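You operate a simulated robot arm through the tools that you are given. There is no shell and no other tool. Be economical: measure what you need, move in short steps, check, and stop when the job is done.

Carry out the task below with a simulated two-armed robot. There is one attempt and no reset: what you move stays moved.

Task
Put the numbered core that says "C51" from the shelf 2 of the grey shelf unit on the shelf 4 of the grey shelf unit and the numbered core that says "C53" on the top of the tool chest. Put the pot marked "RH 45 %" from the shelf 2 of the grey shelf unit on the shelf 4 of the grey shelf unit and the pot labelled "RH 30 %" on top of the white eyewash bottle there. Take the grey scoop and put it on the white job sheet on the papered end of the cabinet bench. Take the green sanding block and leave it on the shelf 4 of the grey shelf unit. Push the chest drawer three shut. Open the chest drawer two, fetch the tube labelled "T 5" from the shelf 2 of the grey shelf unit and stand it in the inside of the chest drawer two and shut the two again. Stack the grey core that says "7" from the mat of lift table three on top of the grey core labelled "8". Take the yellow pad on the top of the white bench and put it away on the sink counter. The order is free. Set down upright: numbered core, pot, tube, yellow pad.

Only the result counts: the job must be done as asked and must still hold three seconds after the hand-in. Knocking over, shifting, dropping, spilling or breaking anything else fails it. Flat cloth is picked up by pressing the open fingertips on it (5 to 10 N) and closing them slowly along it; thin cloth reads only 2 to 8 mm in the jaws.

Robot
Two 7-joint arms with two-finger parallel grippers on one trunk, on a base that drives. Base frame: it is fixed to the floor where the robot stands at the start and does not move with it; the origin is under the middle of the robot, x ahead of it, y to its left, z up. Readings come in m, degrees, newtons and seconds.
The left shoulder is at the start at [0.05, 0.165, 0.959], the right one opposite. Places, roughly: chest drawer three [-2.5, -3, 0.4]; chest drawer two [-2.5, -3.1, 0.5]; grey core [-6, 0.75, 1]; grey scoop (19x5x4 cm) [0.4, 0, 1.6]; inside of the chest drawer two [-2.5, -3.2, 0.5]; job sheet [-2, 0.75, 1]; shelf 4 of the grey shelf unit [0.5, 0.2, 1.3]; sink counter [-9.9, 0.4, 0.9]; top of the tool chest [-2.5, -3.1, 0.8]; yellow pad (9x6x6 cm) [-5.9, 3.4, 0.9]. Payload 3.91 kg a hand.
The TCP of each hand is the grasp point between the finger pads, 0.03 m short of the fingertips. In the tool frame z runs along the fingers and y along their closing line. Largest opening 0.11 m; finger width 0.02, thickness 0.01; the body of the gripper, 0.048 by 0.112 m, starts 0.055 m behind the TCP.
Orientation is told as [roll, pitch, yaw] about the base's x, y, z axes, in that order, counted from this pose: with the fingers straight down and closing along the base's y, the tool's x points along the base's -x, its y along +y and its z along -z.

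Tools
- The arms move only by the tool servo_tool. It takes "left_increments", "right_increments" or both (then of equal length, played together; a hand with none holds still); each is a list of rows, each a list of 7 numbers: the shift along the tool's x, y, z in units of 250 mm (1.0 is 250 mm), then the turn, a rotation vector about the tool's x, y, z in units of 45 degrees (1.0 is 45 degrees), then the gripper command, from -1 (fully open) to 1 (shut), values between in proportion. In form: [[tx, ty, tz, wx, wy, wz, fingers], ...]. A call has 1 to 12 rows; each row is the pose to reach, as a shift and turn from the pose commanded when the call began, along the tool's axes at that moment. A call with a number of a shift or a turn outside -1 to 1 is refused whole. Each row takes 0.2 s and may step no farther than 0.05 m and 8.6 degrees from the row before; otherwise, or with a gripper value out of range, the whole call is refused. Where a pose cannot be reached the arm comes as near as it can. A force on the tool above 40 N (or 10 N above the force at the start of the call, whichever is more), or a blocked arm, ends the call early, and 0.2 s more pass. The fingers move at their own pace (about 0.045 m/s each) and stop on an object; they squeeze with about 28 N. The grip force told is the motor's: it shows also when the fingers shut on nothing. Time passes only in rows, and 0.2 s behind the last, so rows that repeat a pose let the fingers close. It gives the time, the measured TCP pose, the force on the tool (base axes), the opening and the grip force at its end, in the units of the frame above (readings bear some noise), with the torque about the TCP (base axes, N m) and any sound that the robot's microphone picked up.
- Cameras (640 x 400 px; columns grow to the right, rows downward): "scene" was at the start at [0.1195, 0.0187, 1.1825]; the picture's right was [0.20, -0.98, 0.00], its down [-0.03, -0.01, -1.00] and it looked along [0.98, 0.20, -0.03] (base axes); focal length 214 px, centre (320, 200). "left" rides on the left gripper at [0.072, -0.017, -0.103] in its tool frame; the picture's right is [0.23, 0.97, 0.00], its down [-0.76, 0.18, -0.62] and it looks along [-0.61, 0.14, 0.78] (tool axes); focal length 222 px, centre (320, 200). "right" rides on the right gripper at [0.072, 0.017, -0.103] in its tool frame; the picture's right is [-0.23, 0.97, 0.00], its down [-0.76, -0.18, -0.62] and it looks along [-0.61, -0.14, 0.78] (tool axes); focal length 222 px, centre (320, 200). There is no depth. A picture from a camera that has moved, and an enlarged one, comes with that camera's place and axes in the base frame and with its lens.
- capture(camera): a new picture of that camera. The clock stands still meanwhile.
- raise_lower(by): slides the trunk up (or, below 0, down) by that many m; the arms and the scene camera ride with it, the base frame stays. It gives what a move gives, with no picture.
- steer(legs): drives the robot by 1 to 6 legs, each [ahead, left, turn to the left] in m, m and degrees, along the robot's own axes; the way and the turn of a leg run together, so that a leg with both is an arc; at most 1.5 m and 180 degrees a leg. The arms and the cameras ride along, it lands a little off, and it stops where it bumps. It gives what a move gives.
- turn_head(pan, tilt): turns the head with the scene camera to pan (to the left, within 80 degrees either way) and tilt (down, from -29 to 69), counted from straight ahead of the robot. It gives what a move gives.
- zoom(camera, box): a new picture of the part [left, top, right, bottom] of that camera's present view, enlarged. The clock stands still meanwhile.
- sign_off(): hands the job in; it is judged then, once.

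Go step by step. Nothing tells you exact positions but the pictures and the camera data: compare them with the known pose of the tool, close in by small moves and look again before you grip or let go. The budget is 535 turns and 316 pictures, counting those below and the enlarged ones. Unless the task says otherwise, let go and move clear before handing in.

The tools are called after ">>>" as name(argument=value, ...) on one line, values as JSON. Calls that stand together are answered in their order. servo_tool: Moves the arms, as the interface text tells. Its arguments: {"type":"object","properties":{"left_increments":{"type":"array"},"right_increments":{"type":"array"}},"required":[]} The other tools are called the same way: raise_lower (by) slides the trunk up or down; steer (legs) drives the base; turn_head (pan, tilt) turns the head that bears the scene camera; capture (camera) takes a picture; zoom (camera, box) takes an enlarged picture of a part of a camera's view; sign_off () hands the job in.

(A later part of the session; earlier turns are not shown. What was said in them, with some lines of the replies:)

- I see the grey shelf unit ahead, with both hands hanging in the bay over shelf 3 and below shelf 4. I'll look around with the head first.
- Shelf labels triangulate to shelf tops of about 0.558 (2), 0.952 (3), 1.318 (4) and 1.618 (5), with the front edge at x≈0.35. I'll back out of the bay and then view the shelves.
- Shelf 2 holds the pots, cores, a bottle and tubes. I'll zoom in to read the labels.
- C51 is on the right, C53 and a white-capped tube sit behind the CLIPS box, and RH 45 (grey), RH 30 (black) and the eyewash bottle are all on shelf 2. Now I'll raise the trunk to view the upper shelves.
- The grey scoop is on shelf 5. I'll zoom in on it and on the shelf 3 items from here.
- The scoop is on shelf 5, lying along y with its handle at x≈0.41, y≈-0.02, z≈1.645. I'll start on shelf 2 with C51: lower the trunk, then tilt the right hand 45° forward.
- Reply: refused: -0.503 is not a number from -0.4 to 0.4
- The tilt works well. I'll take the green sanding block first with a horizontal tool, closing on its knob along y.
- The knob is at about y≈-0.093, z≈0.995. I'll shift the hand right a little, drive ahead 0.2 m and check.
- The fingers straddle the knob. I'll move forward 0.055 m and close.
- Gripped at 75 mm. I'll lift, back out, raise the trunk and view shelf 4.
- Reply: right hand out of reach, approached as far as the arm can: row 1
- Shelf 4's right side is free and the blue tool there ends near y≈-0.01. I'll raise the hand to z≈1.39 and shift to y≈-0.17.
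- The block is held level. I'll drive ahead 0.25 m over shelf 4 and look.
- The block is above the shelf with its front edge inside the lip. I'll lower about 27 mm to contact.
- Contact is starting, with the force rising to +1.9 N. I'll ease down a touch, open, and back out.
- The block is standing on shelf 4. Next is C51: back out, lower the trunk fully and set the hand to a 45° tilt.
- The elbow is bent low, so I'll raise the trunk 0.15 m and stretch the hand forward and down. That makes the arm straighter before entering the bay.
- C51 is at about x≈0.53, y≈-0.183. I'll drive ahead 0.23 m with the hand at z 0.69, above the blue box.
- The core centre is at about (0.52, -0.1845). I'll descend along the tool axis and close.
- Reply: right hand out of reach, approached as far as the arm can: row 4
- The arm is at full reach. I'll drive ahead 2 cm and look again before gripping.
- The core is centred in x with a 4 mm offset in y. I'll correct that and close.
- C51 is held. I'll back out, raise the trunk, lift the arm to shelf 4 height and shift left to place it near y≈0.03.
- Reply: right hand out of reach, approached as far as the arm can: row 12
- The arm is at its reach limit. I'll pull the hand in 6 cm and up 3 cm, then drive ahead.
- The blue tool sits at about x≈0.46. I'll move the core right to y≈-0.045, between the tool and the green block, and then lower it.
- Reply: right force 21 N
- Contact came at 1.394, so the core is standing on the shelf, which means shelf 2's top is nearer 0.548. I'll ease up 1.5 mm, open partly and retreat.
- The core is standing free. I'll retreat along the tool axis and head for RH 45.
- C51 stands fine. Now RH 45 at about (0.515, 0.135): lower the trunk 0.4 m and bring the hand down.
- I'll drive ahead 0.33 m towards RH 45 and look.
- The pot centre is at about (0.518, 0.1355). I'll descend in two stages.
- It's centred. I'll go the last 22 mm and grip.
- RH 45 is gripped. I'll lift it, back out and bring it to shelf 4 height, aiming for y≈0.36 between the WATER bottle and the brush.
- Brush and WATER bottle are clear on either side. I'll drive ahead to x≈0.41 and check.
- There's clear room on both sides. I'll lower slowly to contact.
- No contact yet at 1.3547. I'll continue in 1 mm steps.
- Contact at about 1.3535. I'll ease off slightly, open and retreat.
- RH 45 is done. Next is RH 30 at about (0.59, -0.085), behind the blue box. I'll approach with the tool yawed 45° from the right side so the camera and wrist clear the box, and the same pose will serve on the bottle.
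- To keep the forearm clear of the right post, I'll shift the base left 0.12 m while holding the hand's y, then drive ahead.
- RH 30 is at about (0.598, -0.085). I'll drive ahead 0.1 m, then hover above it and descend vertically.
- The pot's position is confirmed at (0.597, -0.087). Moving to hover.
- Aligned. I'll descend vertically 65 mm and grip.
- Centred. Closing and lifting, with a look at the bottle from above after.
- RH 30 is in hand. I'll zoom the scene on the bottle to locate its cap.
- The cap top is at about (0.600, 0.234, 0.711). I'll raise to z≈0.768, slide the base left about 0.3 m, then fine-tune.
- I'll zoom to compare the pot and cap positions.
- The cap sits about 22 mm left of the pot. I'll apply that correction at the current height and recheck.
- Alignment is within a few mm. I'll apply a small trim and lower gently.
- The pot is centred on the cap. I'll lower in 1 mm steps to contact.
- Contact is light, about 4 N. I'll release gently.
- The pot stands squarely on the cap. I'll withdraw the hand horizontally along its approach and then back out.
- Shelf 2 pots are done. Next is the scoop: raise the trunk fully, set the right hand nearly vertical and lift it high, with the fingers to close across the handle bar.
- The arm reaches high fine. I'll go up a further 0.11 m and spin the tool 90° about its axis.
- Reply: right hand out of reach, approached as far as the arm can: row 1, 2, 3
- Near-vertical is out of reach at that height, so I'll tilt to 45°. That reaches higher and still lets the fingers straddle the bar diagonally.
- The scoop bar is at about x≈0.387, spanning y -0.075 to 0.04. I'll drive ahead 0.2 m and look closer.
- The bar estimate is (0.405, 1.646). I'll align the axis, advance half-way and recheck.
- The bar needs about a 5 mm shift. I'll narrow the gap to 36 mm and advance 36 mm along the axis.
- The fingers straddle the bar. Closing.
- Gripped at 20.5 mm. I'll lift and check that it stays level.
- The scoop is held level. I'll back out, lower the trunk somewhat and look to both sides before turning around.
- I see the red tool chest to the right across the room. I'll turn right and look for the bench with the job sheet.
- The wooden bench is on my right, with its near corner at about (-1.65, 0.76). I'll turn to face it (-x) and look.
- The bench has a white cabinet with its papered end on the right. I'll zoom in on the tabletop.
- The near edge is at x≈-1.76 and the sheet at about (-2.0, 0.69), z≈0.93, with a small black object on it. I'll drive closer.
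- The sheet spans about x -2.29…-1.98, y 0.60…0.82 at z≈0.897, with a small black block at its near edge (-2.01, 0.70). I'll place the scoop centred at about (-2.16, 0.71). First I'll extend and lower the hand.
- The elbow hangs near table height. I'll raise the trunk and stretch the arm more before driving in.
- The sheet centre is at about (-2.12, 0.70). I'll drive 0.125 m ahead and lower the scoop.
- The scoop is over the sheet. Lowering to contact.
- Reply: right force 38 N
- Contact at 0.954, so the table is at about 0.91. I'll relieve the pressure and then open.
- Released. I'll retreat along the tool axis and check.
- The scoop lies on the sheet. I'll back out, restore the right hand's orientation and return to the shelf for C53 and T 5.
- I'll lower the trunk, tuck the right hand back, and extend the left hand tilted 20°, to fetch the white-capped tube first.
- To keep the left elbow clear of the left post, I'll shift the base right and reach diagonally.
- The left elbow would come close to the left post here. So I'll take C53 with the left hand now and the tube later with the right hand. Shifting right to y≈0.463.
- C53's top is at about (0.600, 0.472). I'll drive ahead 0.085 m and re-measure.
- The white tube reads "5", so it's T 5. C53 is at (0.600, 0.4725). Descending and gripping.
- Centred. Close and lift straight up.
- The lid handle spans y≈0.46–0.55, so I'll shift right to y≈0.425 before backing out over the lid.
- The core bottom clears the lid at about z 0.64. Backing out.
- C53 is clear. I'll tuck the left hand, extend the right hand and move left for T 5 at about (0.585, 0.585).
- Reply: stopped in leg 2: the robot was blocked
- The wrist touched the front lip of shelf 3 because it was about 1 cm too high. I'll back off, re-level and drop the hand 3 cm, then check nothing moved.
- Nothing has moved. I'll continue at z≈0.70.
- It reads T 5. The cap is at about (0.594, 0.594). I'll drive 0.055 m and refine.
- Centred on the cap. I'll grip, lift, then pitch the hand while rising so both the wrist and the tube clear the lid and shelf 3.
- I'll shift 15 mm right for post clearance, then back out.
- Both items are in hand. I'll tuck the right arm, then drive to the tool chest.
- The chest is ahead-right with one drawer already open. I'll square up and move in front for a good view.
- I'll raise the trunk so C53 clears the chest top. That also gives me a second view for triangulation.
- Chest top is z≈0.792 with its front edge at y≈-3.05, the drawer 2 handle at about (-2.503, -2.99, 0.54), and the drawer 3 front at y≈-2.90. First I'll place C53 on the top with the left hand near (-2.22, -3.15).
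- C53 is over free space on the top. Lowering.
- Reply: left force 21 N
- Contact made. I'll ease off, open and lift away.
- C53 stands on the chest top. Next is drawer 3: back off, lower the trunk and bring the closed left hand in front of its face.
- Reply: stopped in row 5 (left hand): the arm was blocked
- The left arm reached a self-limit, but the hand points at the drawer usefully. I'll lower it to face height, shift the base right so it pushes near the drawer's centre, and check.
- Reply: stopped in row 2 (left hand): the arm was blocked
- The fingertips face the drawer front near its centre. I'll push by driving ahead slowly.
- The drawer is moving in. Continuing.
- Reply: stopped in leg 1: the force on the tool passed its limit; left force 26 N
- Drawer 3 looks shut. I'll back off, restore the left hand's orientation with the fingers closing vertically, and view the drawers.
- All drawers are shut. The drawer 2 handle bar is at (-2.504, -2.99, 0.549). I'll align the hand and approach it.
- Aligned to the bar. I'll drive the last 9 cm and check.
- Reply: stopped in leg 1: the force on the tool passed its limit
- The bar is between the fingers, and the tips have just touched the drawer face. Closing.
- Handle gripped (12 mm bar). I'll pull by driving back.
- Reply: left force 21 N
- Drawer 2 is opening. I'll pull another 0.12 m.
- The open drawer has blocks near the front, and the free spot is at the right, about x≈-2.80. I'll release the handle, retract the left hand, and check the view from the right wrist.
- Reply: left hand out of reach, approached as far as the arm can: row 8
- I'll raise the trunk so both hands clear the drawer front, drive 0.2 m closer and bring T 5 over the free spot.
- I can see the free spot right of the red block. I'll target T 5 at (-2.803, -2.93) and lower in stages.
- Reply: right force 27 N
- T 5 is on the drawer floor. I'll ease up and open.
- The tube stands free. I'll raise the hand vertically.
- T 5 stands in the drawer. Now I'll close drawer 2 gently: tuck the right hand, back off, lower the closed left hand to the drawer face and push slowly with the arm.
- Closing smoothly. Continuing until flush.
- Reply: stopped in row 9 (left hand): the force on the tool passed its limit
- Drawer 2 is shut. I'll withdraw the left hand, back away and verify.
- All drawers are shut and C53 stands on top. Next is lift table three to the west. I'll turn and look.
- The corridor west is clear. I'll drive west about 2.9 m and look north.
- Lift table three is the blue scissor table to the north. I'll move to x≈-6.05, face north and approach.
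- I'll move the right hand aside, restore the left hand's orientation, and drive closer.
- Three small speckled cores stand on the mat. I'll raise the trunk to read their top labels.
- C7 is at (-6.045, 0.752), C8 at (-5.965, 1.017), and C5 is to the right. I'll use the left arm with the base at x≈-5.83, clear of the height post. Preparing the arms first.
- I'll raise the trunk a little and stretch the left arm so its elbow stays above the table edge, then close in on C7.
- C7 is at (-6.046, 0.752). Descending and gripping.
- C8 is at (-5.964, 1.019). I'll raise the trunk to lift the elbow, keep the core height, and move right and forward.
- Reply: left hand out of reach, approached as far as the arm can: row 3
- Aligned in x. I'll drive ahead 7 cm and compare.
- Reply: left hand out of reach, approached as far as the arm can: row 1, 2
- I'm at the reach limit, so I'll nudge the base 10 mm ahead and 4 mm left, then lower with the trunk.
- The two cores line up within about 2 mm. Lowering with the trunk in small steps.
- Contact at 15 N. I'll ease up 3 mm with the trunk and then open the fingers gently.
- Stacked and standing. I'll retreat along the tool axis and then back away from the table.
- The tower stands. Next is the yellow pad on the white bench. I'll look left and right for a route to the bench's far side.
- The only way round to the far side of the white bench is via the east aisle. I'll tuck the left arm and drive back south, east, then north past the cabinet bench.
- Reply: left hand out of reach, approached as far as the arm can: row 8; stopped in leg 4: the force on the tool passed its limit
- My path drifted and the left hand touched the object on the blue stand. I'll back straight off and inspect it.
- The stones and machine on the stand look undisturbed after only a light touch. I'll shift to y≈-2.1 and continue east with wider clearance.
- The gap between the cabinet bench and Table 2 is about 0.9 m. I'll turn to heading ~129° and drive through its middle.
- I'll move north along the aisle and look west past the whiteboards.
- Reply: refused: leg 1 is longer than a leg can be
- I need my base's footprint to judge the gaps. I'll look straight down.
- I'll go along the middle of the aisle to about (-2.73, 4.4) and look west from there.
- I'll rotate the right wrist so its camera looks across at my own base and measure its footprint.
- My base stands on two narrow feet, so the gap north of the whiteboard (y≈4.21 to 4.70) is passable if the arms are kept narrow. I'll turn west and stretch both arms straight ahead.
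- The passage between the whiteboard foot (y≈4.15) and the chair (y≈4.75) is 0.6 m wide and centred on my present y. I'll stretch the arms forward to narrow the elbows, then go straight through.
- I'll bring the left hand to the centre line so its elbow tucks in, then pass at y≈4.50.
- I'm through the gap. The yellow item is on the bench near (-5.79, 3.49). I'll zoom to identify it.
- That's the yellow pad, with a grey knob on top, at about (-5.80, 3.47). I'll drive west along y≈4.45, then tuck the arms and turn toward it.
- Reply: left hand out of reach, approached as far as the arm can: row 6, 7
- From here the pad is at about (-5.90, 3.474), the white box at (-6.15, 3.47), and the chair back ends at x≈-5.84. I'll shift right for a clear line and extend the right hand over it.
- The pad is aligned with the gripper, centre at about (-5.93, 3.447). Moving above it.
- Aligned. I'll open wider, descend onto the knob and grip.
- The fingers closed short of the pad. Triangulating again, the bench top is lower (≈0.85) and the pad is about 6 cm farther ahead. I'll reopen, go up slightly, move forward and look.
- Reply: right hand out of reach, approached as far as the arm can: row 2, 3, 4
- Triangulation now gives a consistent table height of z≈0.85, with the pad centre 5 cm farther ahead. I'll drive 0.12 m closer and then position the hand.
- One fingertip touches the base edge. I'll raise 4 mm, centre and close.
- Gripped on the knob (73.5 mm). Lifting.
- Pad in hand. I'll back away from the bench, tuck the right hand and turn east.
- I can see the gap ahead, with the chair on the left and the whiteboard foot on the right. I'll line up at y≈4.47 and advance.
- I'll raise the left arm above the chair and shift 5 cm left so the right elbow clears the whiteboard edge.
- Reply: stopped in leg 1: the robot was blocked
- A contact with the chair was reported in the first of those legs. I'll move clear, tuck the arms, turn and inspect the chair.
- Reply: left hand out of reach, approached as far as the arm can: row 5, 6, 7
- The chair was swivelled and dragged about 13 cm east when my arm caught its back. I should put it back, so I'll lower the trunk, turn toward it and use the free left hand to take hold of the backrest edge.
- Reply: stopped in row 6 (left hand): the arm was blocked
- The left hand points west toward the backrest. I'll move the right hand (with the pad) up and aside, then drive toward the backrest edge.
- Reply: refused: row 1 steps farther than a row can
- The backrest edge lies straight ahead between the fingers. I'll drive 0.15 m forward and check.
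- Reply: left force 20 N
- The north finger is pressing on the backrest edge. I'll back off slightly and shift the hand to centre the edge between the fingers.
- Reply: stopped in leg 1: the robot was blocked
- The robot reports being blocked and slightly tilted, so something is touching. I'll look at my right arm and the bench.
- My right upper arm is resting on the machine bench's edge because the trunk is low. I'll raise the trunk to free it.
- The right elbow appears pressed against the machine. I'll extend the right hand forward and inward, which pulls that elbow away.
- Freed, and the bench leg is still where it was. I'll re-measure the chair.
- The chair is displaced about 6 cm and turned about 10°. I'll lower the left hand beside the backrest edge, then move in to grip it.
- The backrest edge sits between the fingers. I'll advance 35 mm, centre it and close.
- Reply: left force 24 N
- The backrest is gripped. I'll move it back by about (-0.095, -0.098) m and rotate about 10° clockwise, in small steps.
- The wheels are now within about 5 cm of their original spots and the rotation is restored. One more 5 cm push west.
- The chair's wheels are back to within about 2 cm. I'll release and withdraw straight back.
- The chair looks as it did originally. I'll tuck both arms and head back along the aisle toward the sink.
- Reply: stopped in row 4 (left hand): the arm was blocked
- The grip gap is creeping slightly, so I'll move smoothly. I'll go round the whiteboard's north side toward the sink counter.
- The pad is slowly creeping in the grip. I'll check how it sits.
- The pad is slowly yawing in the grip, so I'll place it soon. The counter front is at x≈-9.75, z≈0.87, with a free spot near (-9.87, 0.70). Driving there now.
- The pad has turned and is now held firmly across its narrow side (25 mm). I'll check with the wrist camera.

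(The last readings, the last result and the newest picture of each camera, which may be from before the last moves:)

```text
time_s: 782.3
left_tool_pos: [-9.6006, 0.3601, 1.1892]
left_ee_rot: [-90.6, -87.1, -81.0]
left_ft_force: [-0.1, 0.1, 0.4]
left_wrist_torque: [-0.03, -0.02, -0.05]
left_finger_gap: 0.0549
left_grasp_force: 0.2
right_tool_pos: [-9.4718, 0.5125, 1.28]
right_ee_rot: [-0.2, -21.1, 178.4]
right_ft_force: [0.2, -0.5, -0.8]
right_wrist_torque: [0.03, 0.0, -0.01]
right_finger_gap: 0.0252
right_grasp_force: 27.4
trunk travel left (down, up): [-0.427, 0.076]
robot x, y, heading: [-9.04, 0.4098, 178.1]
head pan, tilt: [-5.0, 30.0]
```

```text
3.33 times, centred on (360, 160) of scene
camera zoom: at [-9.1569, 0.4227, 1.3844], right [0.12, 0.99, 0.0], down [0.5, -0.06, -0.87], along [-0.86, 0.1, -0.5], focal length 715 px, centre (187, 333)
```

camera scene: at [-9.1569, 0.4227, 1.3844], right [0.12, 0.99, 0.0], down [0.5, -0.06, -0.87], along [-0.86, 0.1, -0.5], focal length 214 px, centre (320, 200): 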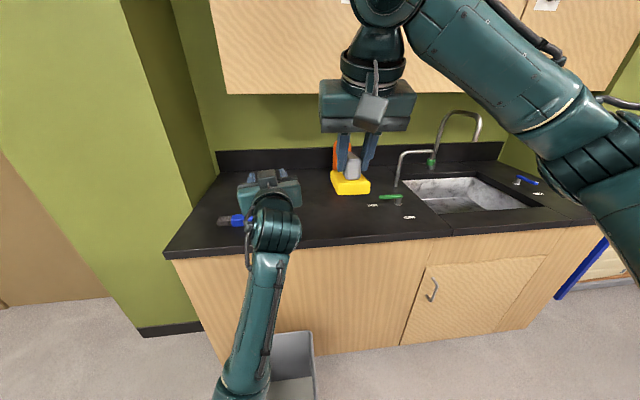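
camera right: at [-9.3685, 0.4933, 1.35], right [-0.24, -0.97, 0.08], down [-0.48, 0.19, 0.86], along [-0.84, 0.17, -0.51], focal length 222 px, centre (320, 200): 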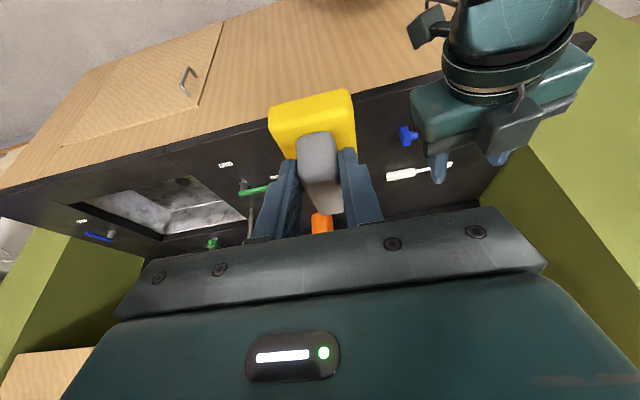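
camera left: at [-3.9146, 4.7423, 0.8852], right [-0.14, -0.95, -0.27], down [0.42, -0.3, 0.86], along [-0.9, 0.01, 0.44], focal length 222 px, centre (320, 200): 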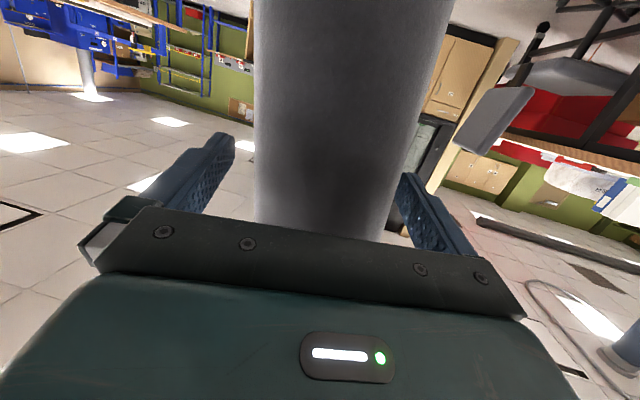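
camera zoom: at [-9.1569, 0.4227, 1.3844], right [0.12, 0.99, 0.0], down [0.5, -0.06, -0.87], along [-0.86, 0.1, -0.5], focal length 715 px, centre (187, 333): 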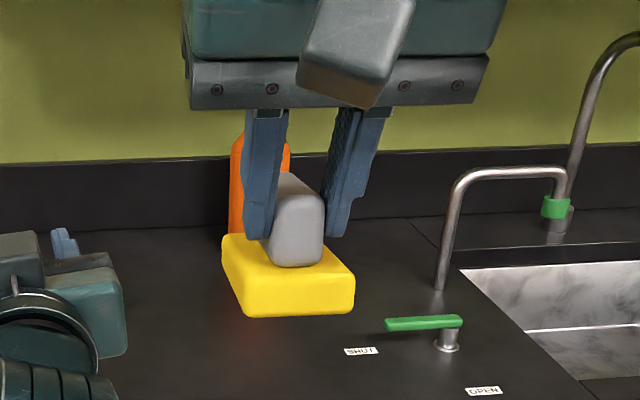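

The pad hangs level enough. I'll drive 0.13 m closer and extend and lower the right hand over the free spot near (-9.88, 0.51).

>>> steer(legs=[[0.12, 0, 0]])

>>> servo_tool(right_increments=[[-0.06, 0, 0.143, 0, 0, 0, 1], [-0.12, 0, 0.286, 0, 0, 0, 1], [-0.18, 0, 0.43, 0, 0, 0, 1], [-0.24, 0, 0.573, 0, 0, 0, 1], [-0.304, 0, 0.716, 0, 0, 0, 1]])

>>> servo_tool(right_increments=[[-0.08, 0, 0.12, 0, 0, 0, 1], [-0.16, 0, 0.24, 0, 0, 0, 1], [-0.24, 0, 0.36, 0, 0, 0, 1], [-0.32, 0, 0.48, 0, 0, 0, 1]])

>>> capture(camera="scene")

>>> capture(camera="right")

```text
time_s: 783.2
left_tool_pos: [-9.6149, 0.3608, 1.1909]
left_ee_rot: [-93.7, -87.2, -78.0]
left_ft_force: [-0.2, -1.6, -0.3]
left_wrist_torque: [-0.03, 0.01, -0.01]
left_finger_gap: 0.0552
left_grasp_force: 0.0
right_tool_pos: [-9.4864, 0.5141, 1.2795]
right_ee_rot: [0.0, -21.2, 178.5]
right_ft_force: [0.8, -0.2, -0.1]
right_wrist_torque: [0.02, -0.01, 0.04]
right_finger_gap: 0.0253
right_grasp_force: 28.5
trunk travel left (down, up): [-0.427, 0.076]
robot x, y, heading: [-9.0526, 0.4094, 178.5]
head pan, tilt: [-5.0, 30.0]
stopped in leg 1: the robot was blocked; the commanded pose is now the measured one
```

```text
time_s: 784.4
left_tool_pos: [-9.6155, 0.3605, 1.1896]
left_ee_rot: [-91.8, -87.1, -79.9]
left_ft_force: [0.4, 0.4, -0.6]
left_wrist_torque: [-0.02, -0.02, 0.01]
left_finger_gap: 0.055
left_grasp_force: 0.1
right_tool_pos: [-9.6261, 0.5169, 1.1385]
right_ee_rot: [-0.2, -21.1, 178.5]
right_ft_force: [0.0, 0.8, -0.2]
right_wrist_torque: [0.03, -0.03, -0.01]
right_finger_gap: 0.0254
right_grasp_force: 27.5
trunk travel left (down, up): [-0.427, 0.076]
robot x, y, heading: [-9.053, 0.4131, 178.3]
head pan, tilt: [-5.0, 30.0]
```

```text
time_s: 785.4
left_tool_pos: [-9.6161, 0.3608, 1.1901]
left_ee_rot: [-92.3, -87.0, -79.5]
left_ft_force: [0.9, -1.2, 0.9]
left_wrist_torque: [-0.03, -0.02, 0.01]
left_finger_gap: 0.055
left_grasp_force: 0.1
right_tool_pos: [-9.7391, 0.5157, 1.0595]
right_ee_rot: [-0.3, -21.2, 178.6]
right_ft_force: [0.4, 0.2, -0.1]
right_wrist_torque: [0.0, -0.02, -0.01]
right_finger_gap: 0.0253
right_grasp_force: 27.9
trunk travel left (down, up): [-0.427, 0.076]
robot x, y, heading: [-9.0486, 0.4158, 177.9]
head pan, tilt: [-5.0, 30.0]
```

```text
26 pictures are left
camera scene: at [-9.1716, 0.4229, 1.3843], right [0.12, 0.99, 0.0], down [0.5, -0.06, -0.87], along [-0.86, 0.1, -0.5], focal length 214 px, centre (320, 200)
```

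scene: 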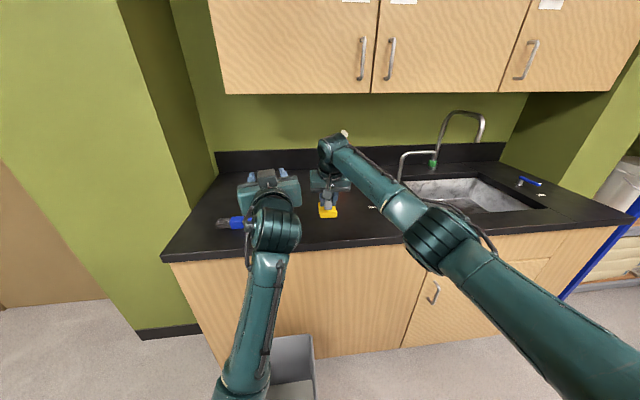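

```text
25 pictures are left
camera right: at [-9.6354, 0.4966, 1.1291], right [-0.24, -0.97, 0.08], down [-0.48, 0.19, 0.86], along [-0.84, 0.17, -0.51], focal length 222 px, centre (320, 200)
```

right: 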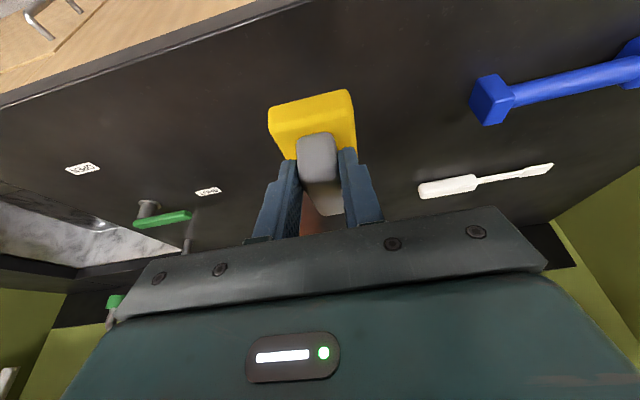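

The base is stopped by the waste bin, so this spot is out of reach from here. I'll retract both hands and reposition to the right of the bin.

>>> servo_tool(right_increments=[[0.1, 0, -0.13, 0, 0, 0, 1], [0.2, 0, -0.26, 0, 0, 0, 1], [0.3, 0, -0.39, 0, 0, 0, 1], [0.4, 0, -0.52, 0, 0, 0, 1], [0.5, 0, -0.65, 0, 0, 0, 1], [0.61, 0, -0.78, 0, 0, 0, 1], [0.72, 0, -0.918, 0, 0, 0, 1]], left_increments=[[0, 0.1, -0.1, 0, 0, 0, 0], [0, 0.2, -0.2, 0, 0, 0, 0], [0, 0.3, -0.3, 0, 0, 0, 0], [0, 0.4, -0.4, 0, 0, 0, 0], [0, 0.5, -0.5, 0, 0, 0, 0], [0, 0.6, -0.6, 0, 0, 0, 0], [0, 0.71, -0.7, 0, 0, 0, 0]])

>>> steer(legs=[[-0.1, 0, 0], [0, -0.38, 0]])

>>> turn_head(pan=25, tilt=40)

>>> capture(camera="scene")

```text
time_s: 786.1
left_tool_pos: [-9.5518, 0.3166, 1.2695]
left_ee_rot: [-156.4, -78.2, -15.5]
left_ft_force: [0.2, 0.0, 0.1]
left_wrist_torque: [0.02, 0.02, 0.0]
left_finger_gap: 0.055
left_grasp_force: 0.0
right_tool_pos: [-9.6629, 0.516, 1.1015]
right_ee_rot: [-0.2, -21.2, 178.5]
right_ft_force: [-0.8, 0.8, -0.9]
right_wrist_torque: [0.0, -0.04, -0.03]
right_finger_gap: 0.0252
right_grasp_force: 28.1
trunk travel left (down, up): [-0.427, 0.076]
robot x, y, heading: [-9.0511, 0.4132, 178.4]
head pan, tilt: [-5.0, 30.0]
stopped in row 3 (left hand): the arm was blocked; the commanded pose is now the measured one
```

```text
time_s: 789.2
left_tool_pos: [-9.4353, 0.7043, 1.2692]
left_ee_rot: [-156.4, -78.2, -16.1]
left_ft_force: [-0.1, 0.1, -0.6]
left_wrist_torque: [-0.04, 0.02, 0.03]
left_finger_gap: 0.0548
left_grasp_force: 0.1
right_tool_pos: [-9.5469, 0.904, 1.1011]
right_ee_rot: [-0.1, -21.2, 177.9]
right_ft_force: [-0.6, -0.9, -0.7]
right_wrist_torque: [-0.02, -0.03, -0.03]
right_finger_gap: 0.0252
right_grasp_force: 28.3
trunk travel left (down, up): [-0.427, 0.076]
robot x, y, heading: [-8.9345, 0.7919, 177.3]
head pan, tilt: [-5.0, 30.0]
```

```text
time_s: 790.2
left_tool_pos: [-9.4362, 0.7034, 1.2701]
left_ee_rot: [-156.2, -78.2, -16.0]
left_ft_force: [0.8, -0.5, 0.4]
left_wrist_torque: [-0.02, 0.01, 0.04]
left_finger_gap: 0.0551
left_grasp_force: 0.0
right_tool_pos: [-9.5471, 0.9049, 1.1029]
right_ee_rot: [-0.2, -21.1, 177.9]
right_ft_force: [-0.6, 0.2, -1.2]
right_wrist_torque: [0.0, -0.02, 0.01]
right_finger_gap: 0.0256
right_grasp_force: 27.5
trunk travel left (down, up): [-0.427, 0.076]
robot x, y, heading: [-8.9402, 0.7927, 177.6]
head pan, tilt: [25.0, 40.0]
```

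```text
24 pictures are left
camera scene: at [-9.0445, 0.7624, 1.369], right [-0.38, 0.92, 0.0], down [0.59, 0.25, -0.77], along [-0.71, -0.29, -0.64], focal length 214 px, centre (320, 200)
```

scene: 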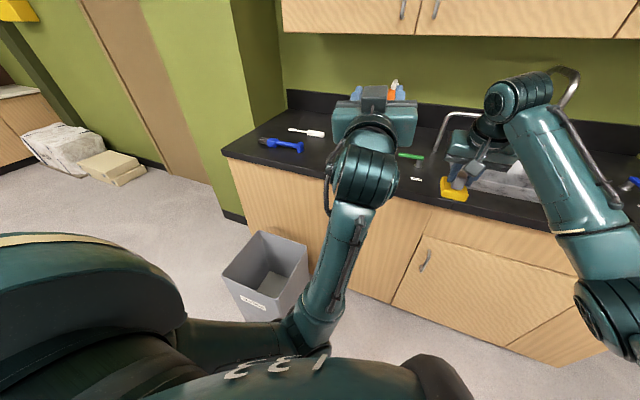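

The bin is still in place. I'll shift a little left and forward, and bring the pad over the counter near (-9.84, 0.74).

>>> steer(legs=[[0, 0.07, 1.5], [0.2, 0, 0]])

>>> servo_tool(right_increments=[[-0.08, 0.08, 0.03, 0, 0, 0, 1], [-0.16, 0.16, 0.06, 0, 0, 0, 1], [-0.24, 0.24, 0.09, 0, 0, 0, 1], [-0.336, 0.32, 0.129, 0, 0, 0, 1]])

>>> turn_head(pan=0, tilt=35)

>>> capture(camera="scene")

>>> capture(camera="right")

```text
time_s: 792.4
left_tool_pos: [-9.6388, 0.6224, 1.2688]
left_ee_rot: [-156.1, -78.1, -14.6]
left_ft_force: [-0.2, -0.5, 0.5]
left_wrist_torque: [0.03, -0.01, -0.01]
left_finger_gap: 0.0549
left_grasp_force: 0.1
right_tool_pos: [-9.7553, 0.8206, 1.1003]
right_ee_rot: [-0.2, -21.1, 179.5]
right_ft_force: [-0.4, -0.4, -0.6]
right_wrist_torque: [0.0, -0.03, 0.0]
right_finger_gap: 0.0253
right_grasp_force: 28.1
trunk travel left (down, up): [-0.427, 0.076]
robot x, y, heading: [-9.142, 0.725, 179.1]
head pan, tilt: [25.0, 40.0]
```

```text
time_s: 793.4
left_tool_pos: [-9.6366, 0.6238, 1.2705]
left_ee_rot: [-156.4, -78.2, -14.3]
left_ft_force: [-0.3, -0.1, 0.1]
left_wrist_torque: [-0.04, 0.02, 0.02]
left_finger_gap: 0.0551
left_grasp_force: 0.1
right_tool_pos: [-9.8281, 0.7503, 1.1006]
right_ee_rot: [-0.1, -21.3, 179.5]
right_ft_force: [-0.1, -0.6, 0.0]
right_wrist_torque: [0.02, -0.02, 0.02]
right_finger_gap: 0.0254
right_grasp_force: 27.7
right hand out of reach, approached as far as the arm can: row 4
trunk travel left (down, up): [-0.427, 0.076]
robot x, y, heading: [-9.1417, 0.7231, 179.1]
head pan, tilt: [25.0, 40.0]
```

```text
time_s: 794.3
left_tool_pos: [-9.6371, 0.6241, 1.2698]
left_ee_rot: [-156.3, -78.2, -14.6]
left_ft_force: [0.5, -0.4, -0.2]
left_wrist_torque: [0.02, 0.04, -0.02]
left_finger_gap: 0.0549
left_grasp_force: 0.1
right_tool_pos: [-9.8268, 0.7499, 1.0992]
right_ee_rot: [0.0, -21.2, 179.5]
right_ft_force: [-0.7, -0.7, -0.4]
right_wrist_torque: [-0.01, -0.02, 0.02]
right_finger_gap: 0.0252
right_grasp_force: 28.0
trunk travel left (down, up): [-0.427, 0.076]
robot x, y, heading: [-9.1417, 0.7271, 179.2]
head pan, tilt: [0.0, 35.0]
```

```text
23 pictures are left
camera scene: at [-9.2588, 0.7282, 1.3765], right [0.01, 1.0, 0.0], down [0.57, -0.01, -0.82], along [-0.82, 0.01, -0.57], focal length 214 px, centre (320, 200)
```

scene: 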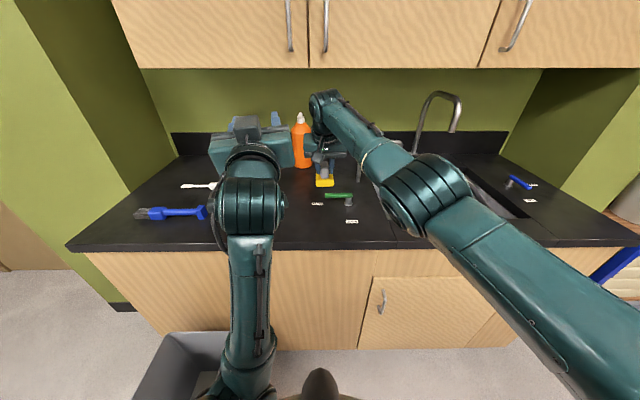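

```text
22 pictures are left
camera right: at [-9.7232, 0.7317, 1.1705], right [-0.22, -0.97, 0.08], down [-0.48, 0.18, 0.86], along [-0.85, 0.15, -0.51], focal length 222 px, centre (320, 200)
```

right: 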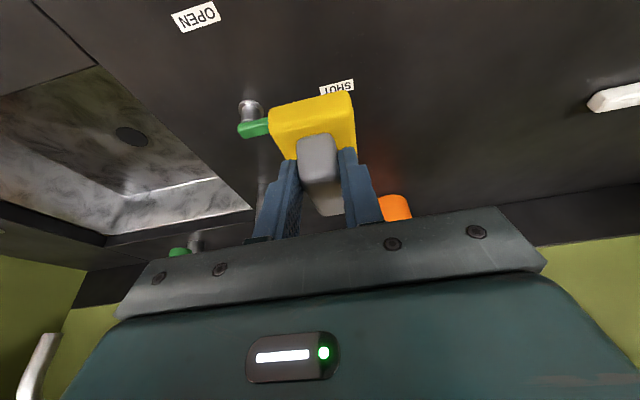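

The spot is free. I'll drive 4 cm closer, shift slightly away from the tap valve, and lower the pad with the arm.

>>> steer(legs=[[0.04, 0, 0]])

>>> servo_tool(right_increments=[[0.06, 0.05, 0.12, 0, 0, 0, 1], [0.11, 0.09, 0.26, 0, 0, 0, 1], [0.16, 0.09, 0.39, 0, 0, 0, 1], [0.195, 0.09, 0.49, 0, 0, 0, 1]])

>>> capture(camera="right")

>>> zoom(camera="scene", box=[270, 120, 400, 250])

```text
time_s: 795.2
left_tool_pos: [-9.6789, 0.623, 1.2697]
left_ee_rot: [-156.2, -78.2, -14.7]
left_ft_force: [-0.4, 0.1, -0.8]
left_wrist_torque: [-0.01, 0.04, 0.02]
left_finger_gap: 0.0548
left_grasp_force: 0.0
right_tool_pos: [-9.8681, 0.7489, 1.0997]
right_ee_rot: [0.0, -21.0, 179.5]
right_ft_force: [0.2, 0.4, -1.1]
right_wrist_torque: [0.0, -0.07, -0.01]
right_finger_gap: 0.0254
right_grasp_force: 28.0
trunk travel left (down, up): [-0.427, 0.076]
robot x, y, heading: [-9.1852, 0.7283, 179.3]
head pan, tilt: [0.0, 35.0]
```

```text
time_s: 796.0
left_tool_pos: [-9.6769, 0.6245, 1.2717]
left_ee_rot: [-156.3, -78.0, -14.4]
left_ft_force: [-0.8, -1.0, 0.3]
left_wrist_torque: [-0.03, 0.02, 0.02]
left_finger_gap: 0.0551
left_grasp_force: 0.0
right_tool_pos: [-9.8708, 0.7267, 1.0147]
right_ee_rot: [-0.2, -23.1, 179.9]
right_ft_force: [3.7, 0.7, 14.1]
right_wrist_torque: [0.47, -0.08, -0.07]
right_finger_gap: 0.0255
right_grasp_force: 28.0
right hand out of reach, approached as far as the arm can: row 4
trunk travel left (down, up): [-0.427, 0.076]
robot x, y, heading: [-9.1869, 0.7298, 179.5]
head pan, tilt: [0.0, 35.0]
stopped in row 4 (right hand): the force on the tool passed its limit (the readings are from after the stop); the commanded pose is now the measured one
```

```text
21 pictures are left
camera right: at [-9.764, 0.7099, 1.0818], right [-0.21, -0.97, 0.09], down [-0.46, 0.18, 0.87], along [-0.86, 0.15, -0.48], focal length 222 px, centre (320, 200)
```

right: 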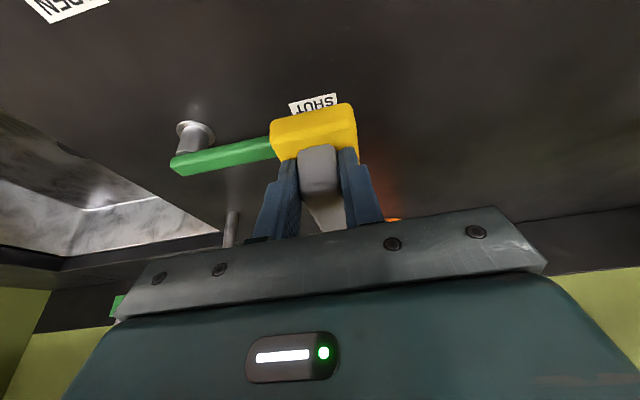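

```text
3.08 times, centred on (335, 185) of scene
camera zoom: at [-9.299, 0.7288, 1.3767], right [0.01, 1.0, 0.0], down [0.57, -0.01, -0.82], along [-0.82, 0.01, -0.57], focal length 660 px, centre (274, 246)
```

zoom: 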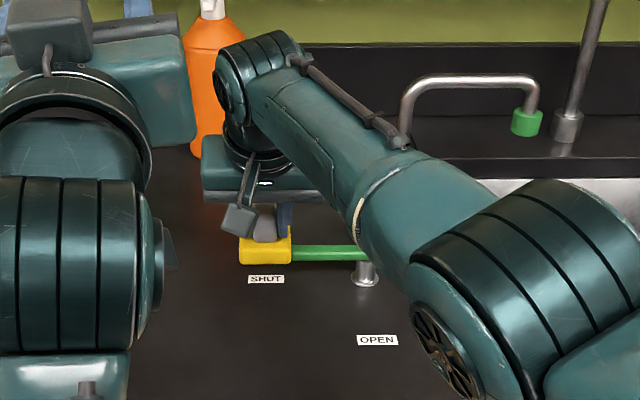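

The pad touched the tap's green lever, which still points to SHUT. I'll lift off and move the pad closer to the front edge and left, well clear of it.

>>> servo_tool(right_increments=[[-0.047, 0, -0.11, 0, 0, 0, 1], [-0.094, 0, -0.221, 0, 0, 0, 1], [0.0, 0.06, -0.26, 0, 0, 0, 1], [0.09, 0.16, -0.3, 0, 0, 0, 1], [0.18, 0.28, -0.335, 0, 0, 0, 1]])

>>> capture(camera="right")

>>> zoom(camera="scene", box=[250, 110, 400, 250])

```text
time_s: 797.2
left_tool_pos: [-9.6793, 0.6241, 1.2707]
left_ee_rot: [-156.4, -78.3, -14.6]
left_ft_force: [0.0, 1.2, -0.2]
left_wrist_torque: [-0.01, 0.01, -0.01]
left_finger_gap: 0.0548
left_grasp_force: 0.2
right_tool_pos: [-9.8598, 0.7101, 1.0797]
right_ee_rot: [0.3, -22.3, 179.6]
right_ft_force: [0.1, 1.2, -1.0]
right_wrist_torque: [-0.03, -0.04, 0.06]
right_finger_gap: 0.0254
right_grasp_force: 27.9
right hand out of reach, approached as far as the arm can: row 3, 4, 5
trunk travel left (down, up): [-0.427, 0.076]
robot x, y, heading: [-9.1774, 0.7273, 179.2]
head pan, tilt: [0.0, 35.0]
```

```text
19 pictures are left
camera right: at [-9.7543, 0.6935, 1.1486], right [-0.22, -0.97, 0.09], down [-0.47, 0.18, 0.87], along [-0.86, 0.14, -0.49], focal length 222 px, centre (320, 200)
```

right: 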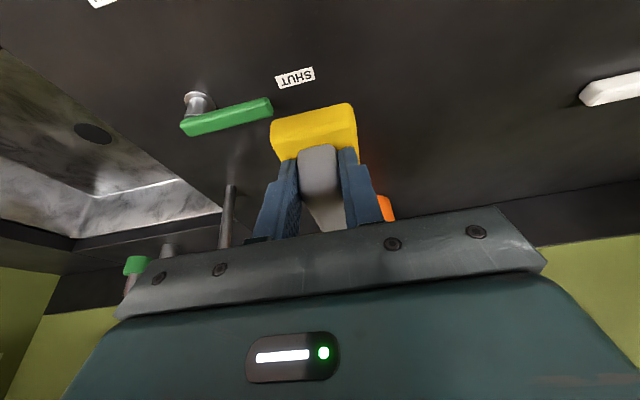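

```text
2.86 times, centred on (325, 180) of scene
camera zoom: at [-9.2999, 0.7289, 1.3765], right [0.01, 1.0, 0.0], down [0.57, -0.01, -0.82], along [-0.82, 0.01, -0.57], focal length 613 px, centre (306, 257)
```

zoom: 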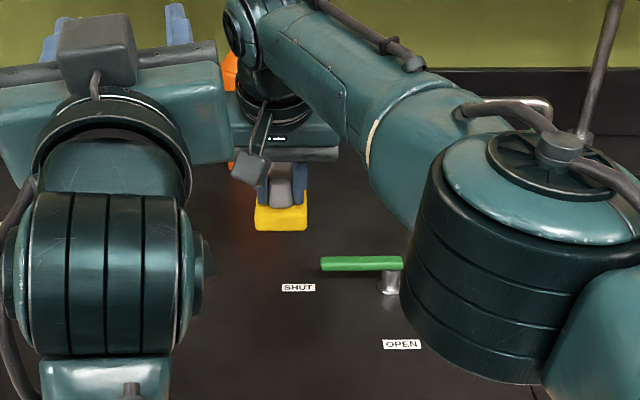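

The lever is unmoved. I'll shift the base back 6 cm and left 5 cm to bring the pad to about (-9.80, 0.66), then lower.

>>> steer(legs=[[-0.06, 0.05, 0.8]])

>>> servo_tool(right_increments=[[0.05, 0, 0.13, 0, 0, 0, 1], [0.1, 0, 0.26, 0, 0, 0, 1], [0.14, 0, 0.36, 0, 0, 0, 1]])

>>> capture(camera="right")

>>> zoom(camera="scene", box=[250, 130, 400, 270])

```text
time_s: 798.3
left_tool_pos: [-9.6186, 0.5654, 1.2706]
left_ee_rot: [-156.3, -78.1, -13.7]
left_ft_force: [0.3, 0.3, -0.7]
left_wrist_torque: [0.0, 0.01, 0.03]
left_finger_gap: 0.0552
left_grasp_force: 0.1
right_tool_pos: [-9.8002, 0.6501, 1.079]
right_ee_rot: [-0.2, -22.6, -179.3]
right_ft_force: [-0.2, 0.5, -1.4]
right_wrist_torque: [0.01, -0.04, -0.02]
right_finger_gap: 0.0257
right_grasp_force: 27.7
trunk travel left (down, up): [-0.427, 0.076]
robot x, y, heading: [-9.1245, 0.6792, -180.1]
head pan, tilt: [0.0, 35.0]
```

```text
time_s: 799.1
left_tool_pos: [-9.618, 0.5659, 1.2705]
left_ee_rot: [-156.4, -78.2, -13.7]
left_ft_force: [1.1, -0.5, 0.7]
left_wrist_torque: [-0.02, -0.01, 0.01]
left_finger_gap: 0.0551
left_grasp_force: 0.0
right_tool_pos: [-9.8019, 0.6506, 0.9819]
right_ee_rot: [-0.2, -22.6, -179.4]
right_ft_force: [-1.1, 0.9, -0.6]
right_wrist_torque: [0.03, -0.01, 0.01]
right_finger_gap: 0.0255
right_grasp_force: 27.4
right hand out of reach, approached as far as the arm can: row 1
trunk travel left (down, up): [-0.427, 0.076]
robot x, y, heading: [-9.124, 0.6774, -179.9]
head pan, tilt: [0.0, 35.0]
```

```text
17 pictures are left
camera right: at [-9.6961, 0.635, 1.0498], right [-0.2, -0.98, 0.08], down [-0.47, 0.17, 0.87], along [-0.86, 0.13, -0.49], focal length 222 px, centre (320, 200)
```

right: 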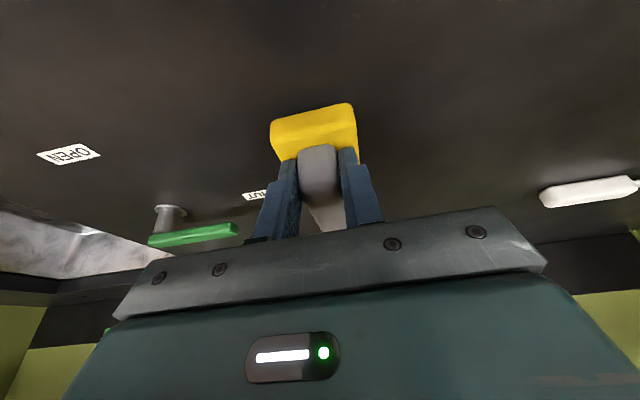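

```text
2.86 times, centred on (325, 200) of scene
camera zoom: at [-9.2415, 0.677, 1.3765], right [0.0, 1.0, 0.0], down [0.57, 0.0, -0.82], along [-0.82, 0.0, -0.57], focal length 613 px, centre (306, 200)
```

zoom: 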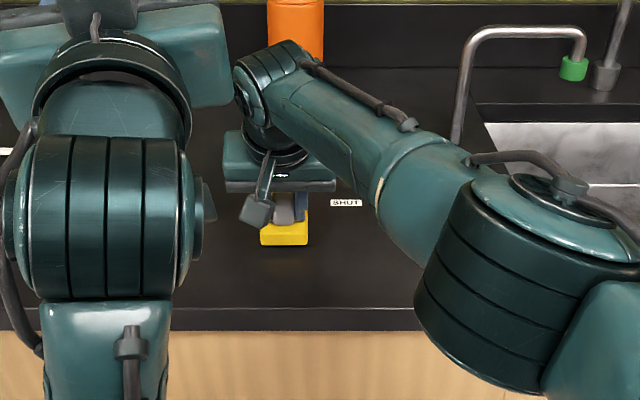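

Clear on all sides. Lowering gently to the counter.

>>> servo_tool(right_increments=[[0.02, 0, 0.055, 0, 0, 0, 1], [0.04, 0, 0.11, 0, 0, 0, 1], [0.05, 0, 0.13, 0, 0, 0, 1], [0.057, 0, 0.15, 0, 0, 0, 1]])

>>> capture(camera="right")

```text
time_s: 799.7
left_tool_pos: [-9.6173, 0.5667, 1.271]
left_ee_rot: [-156.5, -78.1, -13.5]
left_ft_force: [-1.0, 1.2, -0.2]
left_wrist_torque: [0.01, -0.01, 0.02]
left_finger_gap: 0.055
left_grasp_force: 0.1
right_tool_pos: [-9.8049, 0.651, 0.9737]
right_ee_rot: [0.0, -24.3, -179.0]
right_ft_force: [2.3, -0.1, 18.5]
right_wrist_torque: [0.08, -0.36, -0.11]
right_finger_gap: 0.0255
right_grasp_force: 27.9
right hand out of reach, approached as far as the arm can: row 1, 2
trunk travel left (down, up): [-0.427, 0.076]
robot x, y, heading: [-9.1247, 0.6766, -179.8]
head pan, tilt: [0.0, 35.0]
stopped in row 2 (right hand): the force on the tool passed its limit (the readings are from after the stop); the commanded pose is now the measured one
```

```text
15 pictures are left
camera right: at [-9.6966, 0.6361, 1.0383], right [-0.19, -0.98, 0.09], down [-0.44, 0.17, 0.88], along [-0.88, 0.13, -0.46], focal length 222 px, centre (320, 200)
```

right: 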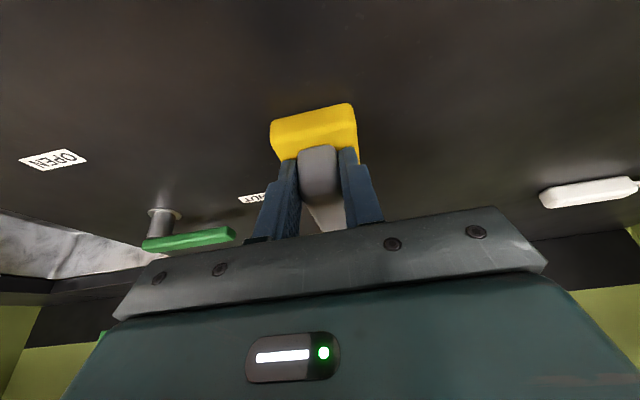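

>>> zoom(camera="scene", box=[290, 180, 350, 230])

```text
8.00 times, centred on (320, 205) of scene
camera zoom: at [-9.2401, 0.677, 1.3768], right [0.0, 1.0, 0.0], down [0.57, 0.0, -0.82], along [-0.82, 0.0, -0.57], focal length 1716 px, centre (320, 160)
```

zoom: 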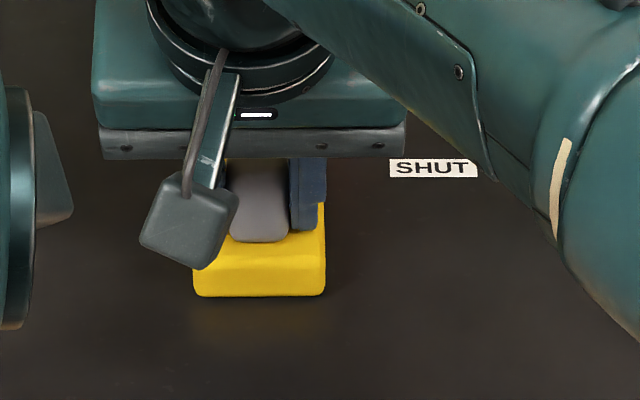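

The pad is seated on the counter, with its reflection meeting its edge. I'll ease off and open the fingers.

>>> servo_tool(right_increments=[[-0.004, 0, -0.008, 0, 0, 0, 1], [-0.004, 0, -0.008, 0, 0, 0, 0.4], [-0.004, 0, -0.008, 0, 0, 0, 0.1], [-0.004, 0, -0.008, 0, 0, 0, 0.0]])

>>> capture(camera="right")

```text
time_s: 800.7
left_tool_pos: [-9.6174, 0.567, 1.2718]
left_ee_rot: [-156.5, -77.9, -13.4]
left_ft_force: [0.3, -0.7, -0.2]
left_wrist_torque: [0.04, 0.02, -0.02]
left_finger_gap: 0.0547
left_grasp_force: 0.0
right_tool_pos: [-9.8027, 0.651, 0.9723]
right_ee_rot: [0.0, -24.0, -179.1]
right_ft_force: [1.7, 1.0, 18.5]
right_wrist_torque: [-0.03, -0.02, -0.05]
right_finger_gap: 0.0517
right_grasp_force: 0.0
trunk travel left (down, up): [-0.427, 0.076]
robot x, y, heading: [-9.1269, 0.6732, -180.0]
head pan, tilt: [0.0, 35.0]
```

```text
13 pictures are left
camera right: at [-9.6956, 0.6367, 1.0384], right [-0.19, -0.98, 0.09], down [-0.45, 0.17, 0.88], along [-0.87, 0.13, -0.47], focal length 222 px, centre (320, 200)
```

right: 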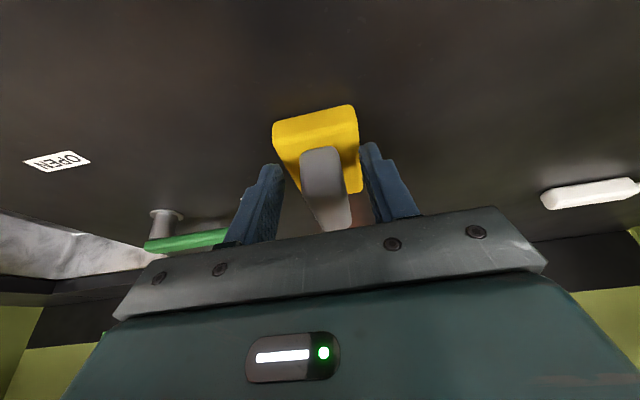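

The fingertips are resting on the pad's base, so it's flat on the counter. Raising the hand straight up.

>>> servo_tool(right_increments=[[-0.01, 0, -0.03, 0, 0, 0, 0], [-0.04, 0, -0.1, 0, 0, 0, 0], [-0.09, 0, -0.22, 0, 0, 0, 0], [-0.15, 0, -0.36, 0, 0, 0, 0], [-0.2, 0, -0.48, 0, 0, 0, 0]])

>>> capture(camera="right")

```text
time_s: 801.9
left_tool_pos: [-9.6184, 0.5652, 1.271]
left_ee_rot: [-156.3, -78.0, -13.6]
left_ft_force: [1.3, -0.6, 0.2]
left_wrist_torque: [0.0, 0.02, -0.02]
left_finger_gap: 0.055
left_grasp_force: 0.1
right_tool_pos: [-9.8005, 0.6537, 1.1024]
right_ee_rot: [-0.1, -23.7, -179.1]
right_ft_force: [-0.1, 0.1, -0.2]
right_wrist_torque: [-0.01, 0.0, 0.01]
right_finger_gap: 0.0548
right_grasp_force: 0.0
trunk travel left (down, up): [-0.427, 0.076]
robot x, y, heading: [-9.1245, 0.6771, -179.8]
head pan, tilt: [0.0, 35.0]
```

```text
12 pictures are left
camera right: at [-9.6933, 0.6388, 1.1669], right [-0.19, -0.98, 0.09], down [-0.45, 0.17, 0.88], along [-0.87, 0.13, -0.47], focal length 222 px, centre (320, 200)
```

right: 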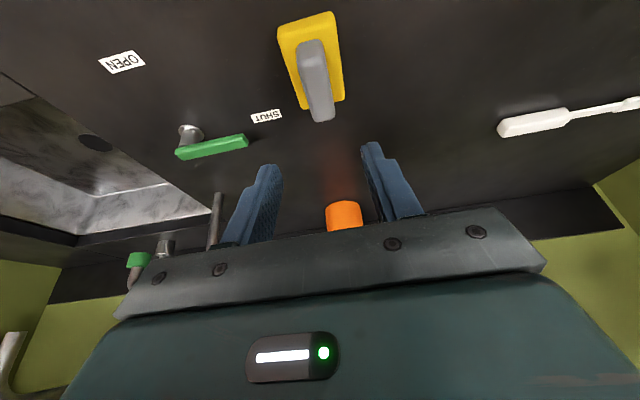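

The pad stands upright on the sink counter. I'll back away and take a last look.

>>> steer(legs=[[-0.6, 0, 0]])

>>> turn_head(pan=10, tilt=25)

>>> capture(camera="scene")

```text
time_s: 805.2
left_tool_pos: [-9.0162, 0.5634, 1.271]
left_ee_rot: [-156.4, -78.1, -12.9]
left_ft_force: [0.0, -0.8, -0.7]
left_wrist_torque: [0.02, -0.01, -0.01]
left_finger_gap: 0.055
left_grasp_force: 0.0
right_tool_pos: [-9.2005, 0.6494, 1.1007]
right_ee_rot: [0.0, -23.8, -178.3]
right_ft_force: [0.2, 0.1, 0.2]
right_wrist_torque: [0.0, 0.0, 0.02]
right_finger_gap: 0.0549
right_grasp_force: 0.1
trunk travel left (down, up): [-0.427, 0.076]
robot x, y, heading: [-8.5258, 0.6775, -179.2]
head pan, tilt: [0.0, 35.0]
```

```text
time_s: 806.0
left_tool_pos: [-9.0167, 0.564, 1.2699]
left_ee_rot: [-156.3, -78.1, -13.0]
left_ft_force: [0.3, 0.5, 0.4]
left_wrist_torque: [0.0, 0.0, 0.03]
left_finger_gap: 0.0552
left_grasp_force: 0.2
right_tool_pos: [-9.2009, 0.6507, 1.1008]
right_ee_rot: [0.0, -23.8, -178.3]
right_ft_force: [-0.6, 0.4, 1.0]
right_wrist_torque: [0.0, 0.0, -0.04]
right_finger_gap: 0.0552
right_grasp_force: 0.0
trunk travel left (down, up): [-0.427, 0.076]
robot x, y, heading: [-8.5244, 0.6793, -179.1]
head pan, tilt: [10.0, 25.0]
```

```text
11 pictures are left
camera scene: at [-8.6433, 0.6638, 1.3923], right [-0.19, 0.98, 0.0], down [0.42, 0.08, -0.91], along [-0.89, -0.17, -0.42], focal length 214 px, centre (320, 200)
```

scene: 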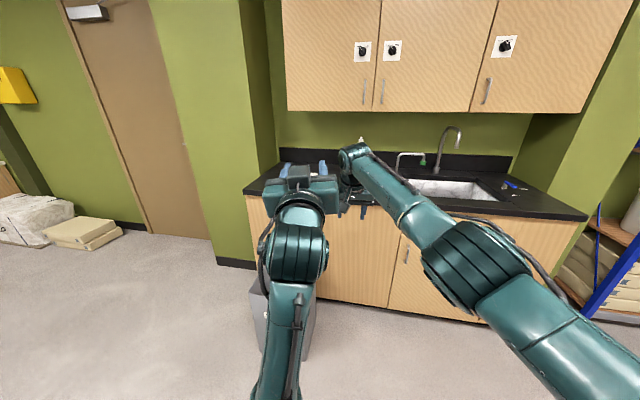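

The pad is on the sink counter, both hands are clear, and the bin and tap lever look unmoved. I'm handing in now.

>>> sign_off()

```text
The job is handed in.
```

The job is handed in with every item moved as asked, but I bumped a few other things on the way, and that could fail it.

- **Chair by the machine bench:** my left arm caught its backrest. It turned about 10° and ended up roughly 6 cm off. I gripped it and moved it back to within about 2 cm by measurement, so a small shift may remain.
- **Machine bench:** my right arm pressed on the bench or its machine while I was moving the chair back. The bench leg measured in the same place afterwards.
- **Shelf unit:** my right wrist bumped the front lip of shelf 3, and nothing appeared to move.
- **Stones on the blue stand:** my left hand touched one lightly, and they looked undisturbed.
- **Waste bin by the sink:** the base or arm was stopped there, probably by the bin. It measured in about the same place afterwards.
- **Tap lever at the sink:** the yellow pad pressed on it briefly, and it still points to SHUT.

I also couldn't see tube T 5 after drawer two closed. It stood upright before I pushed the drawer in slowly, so I expect it still does.
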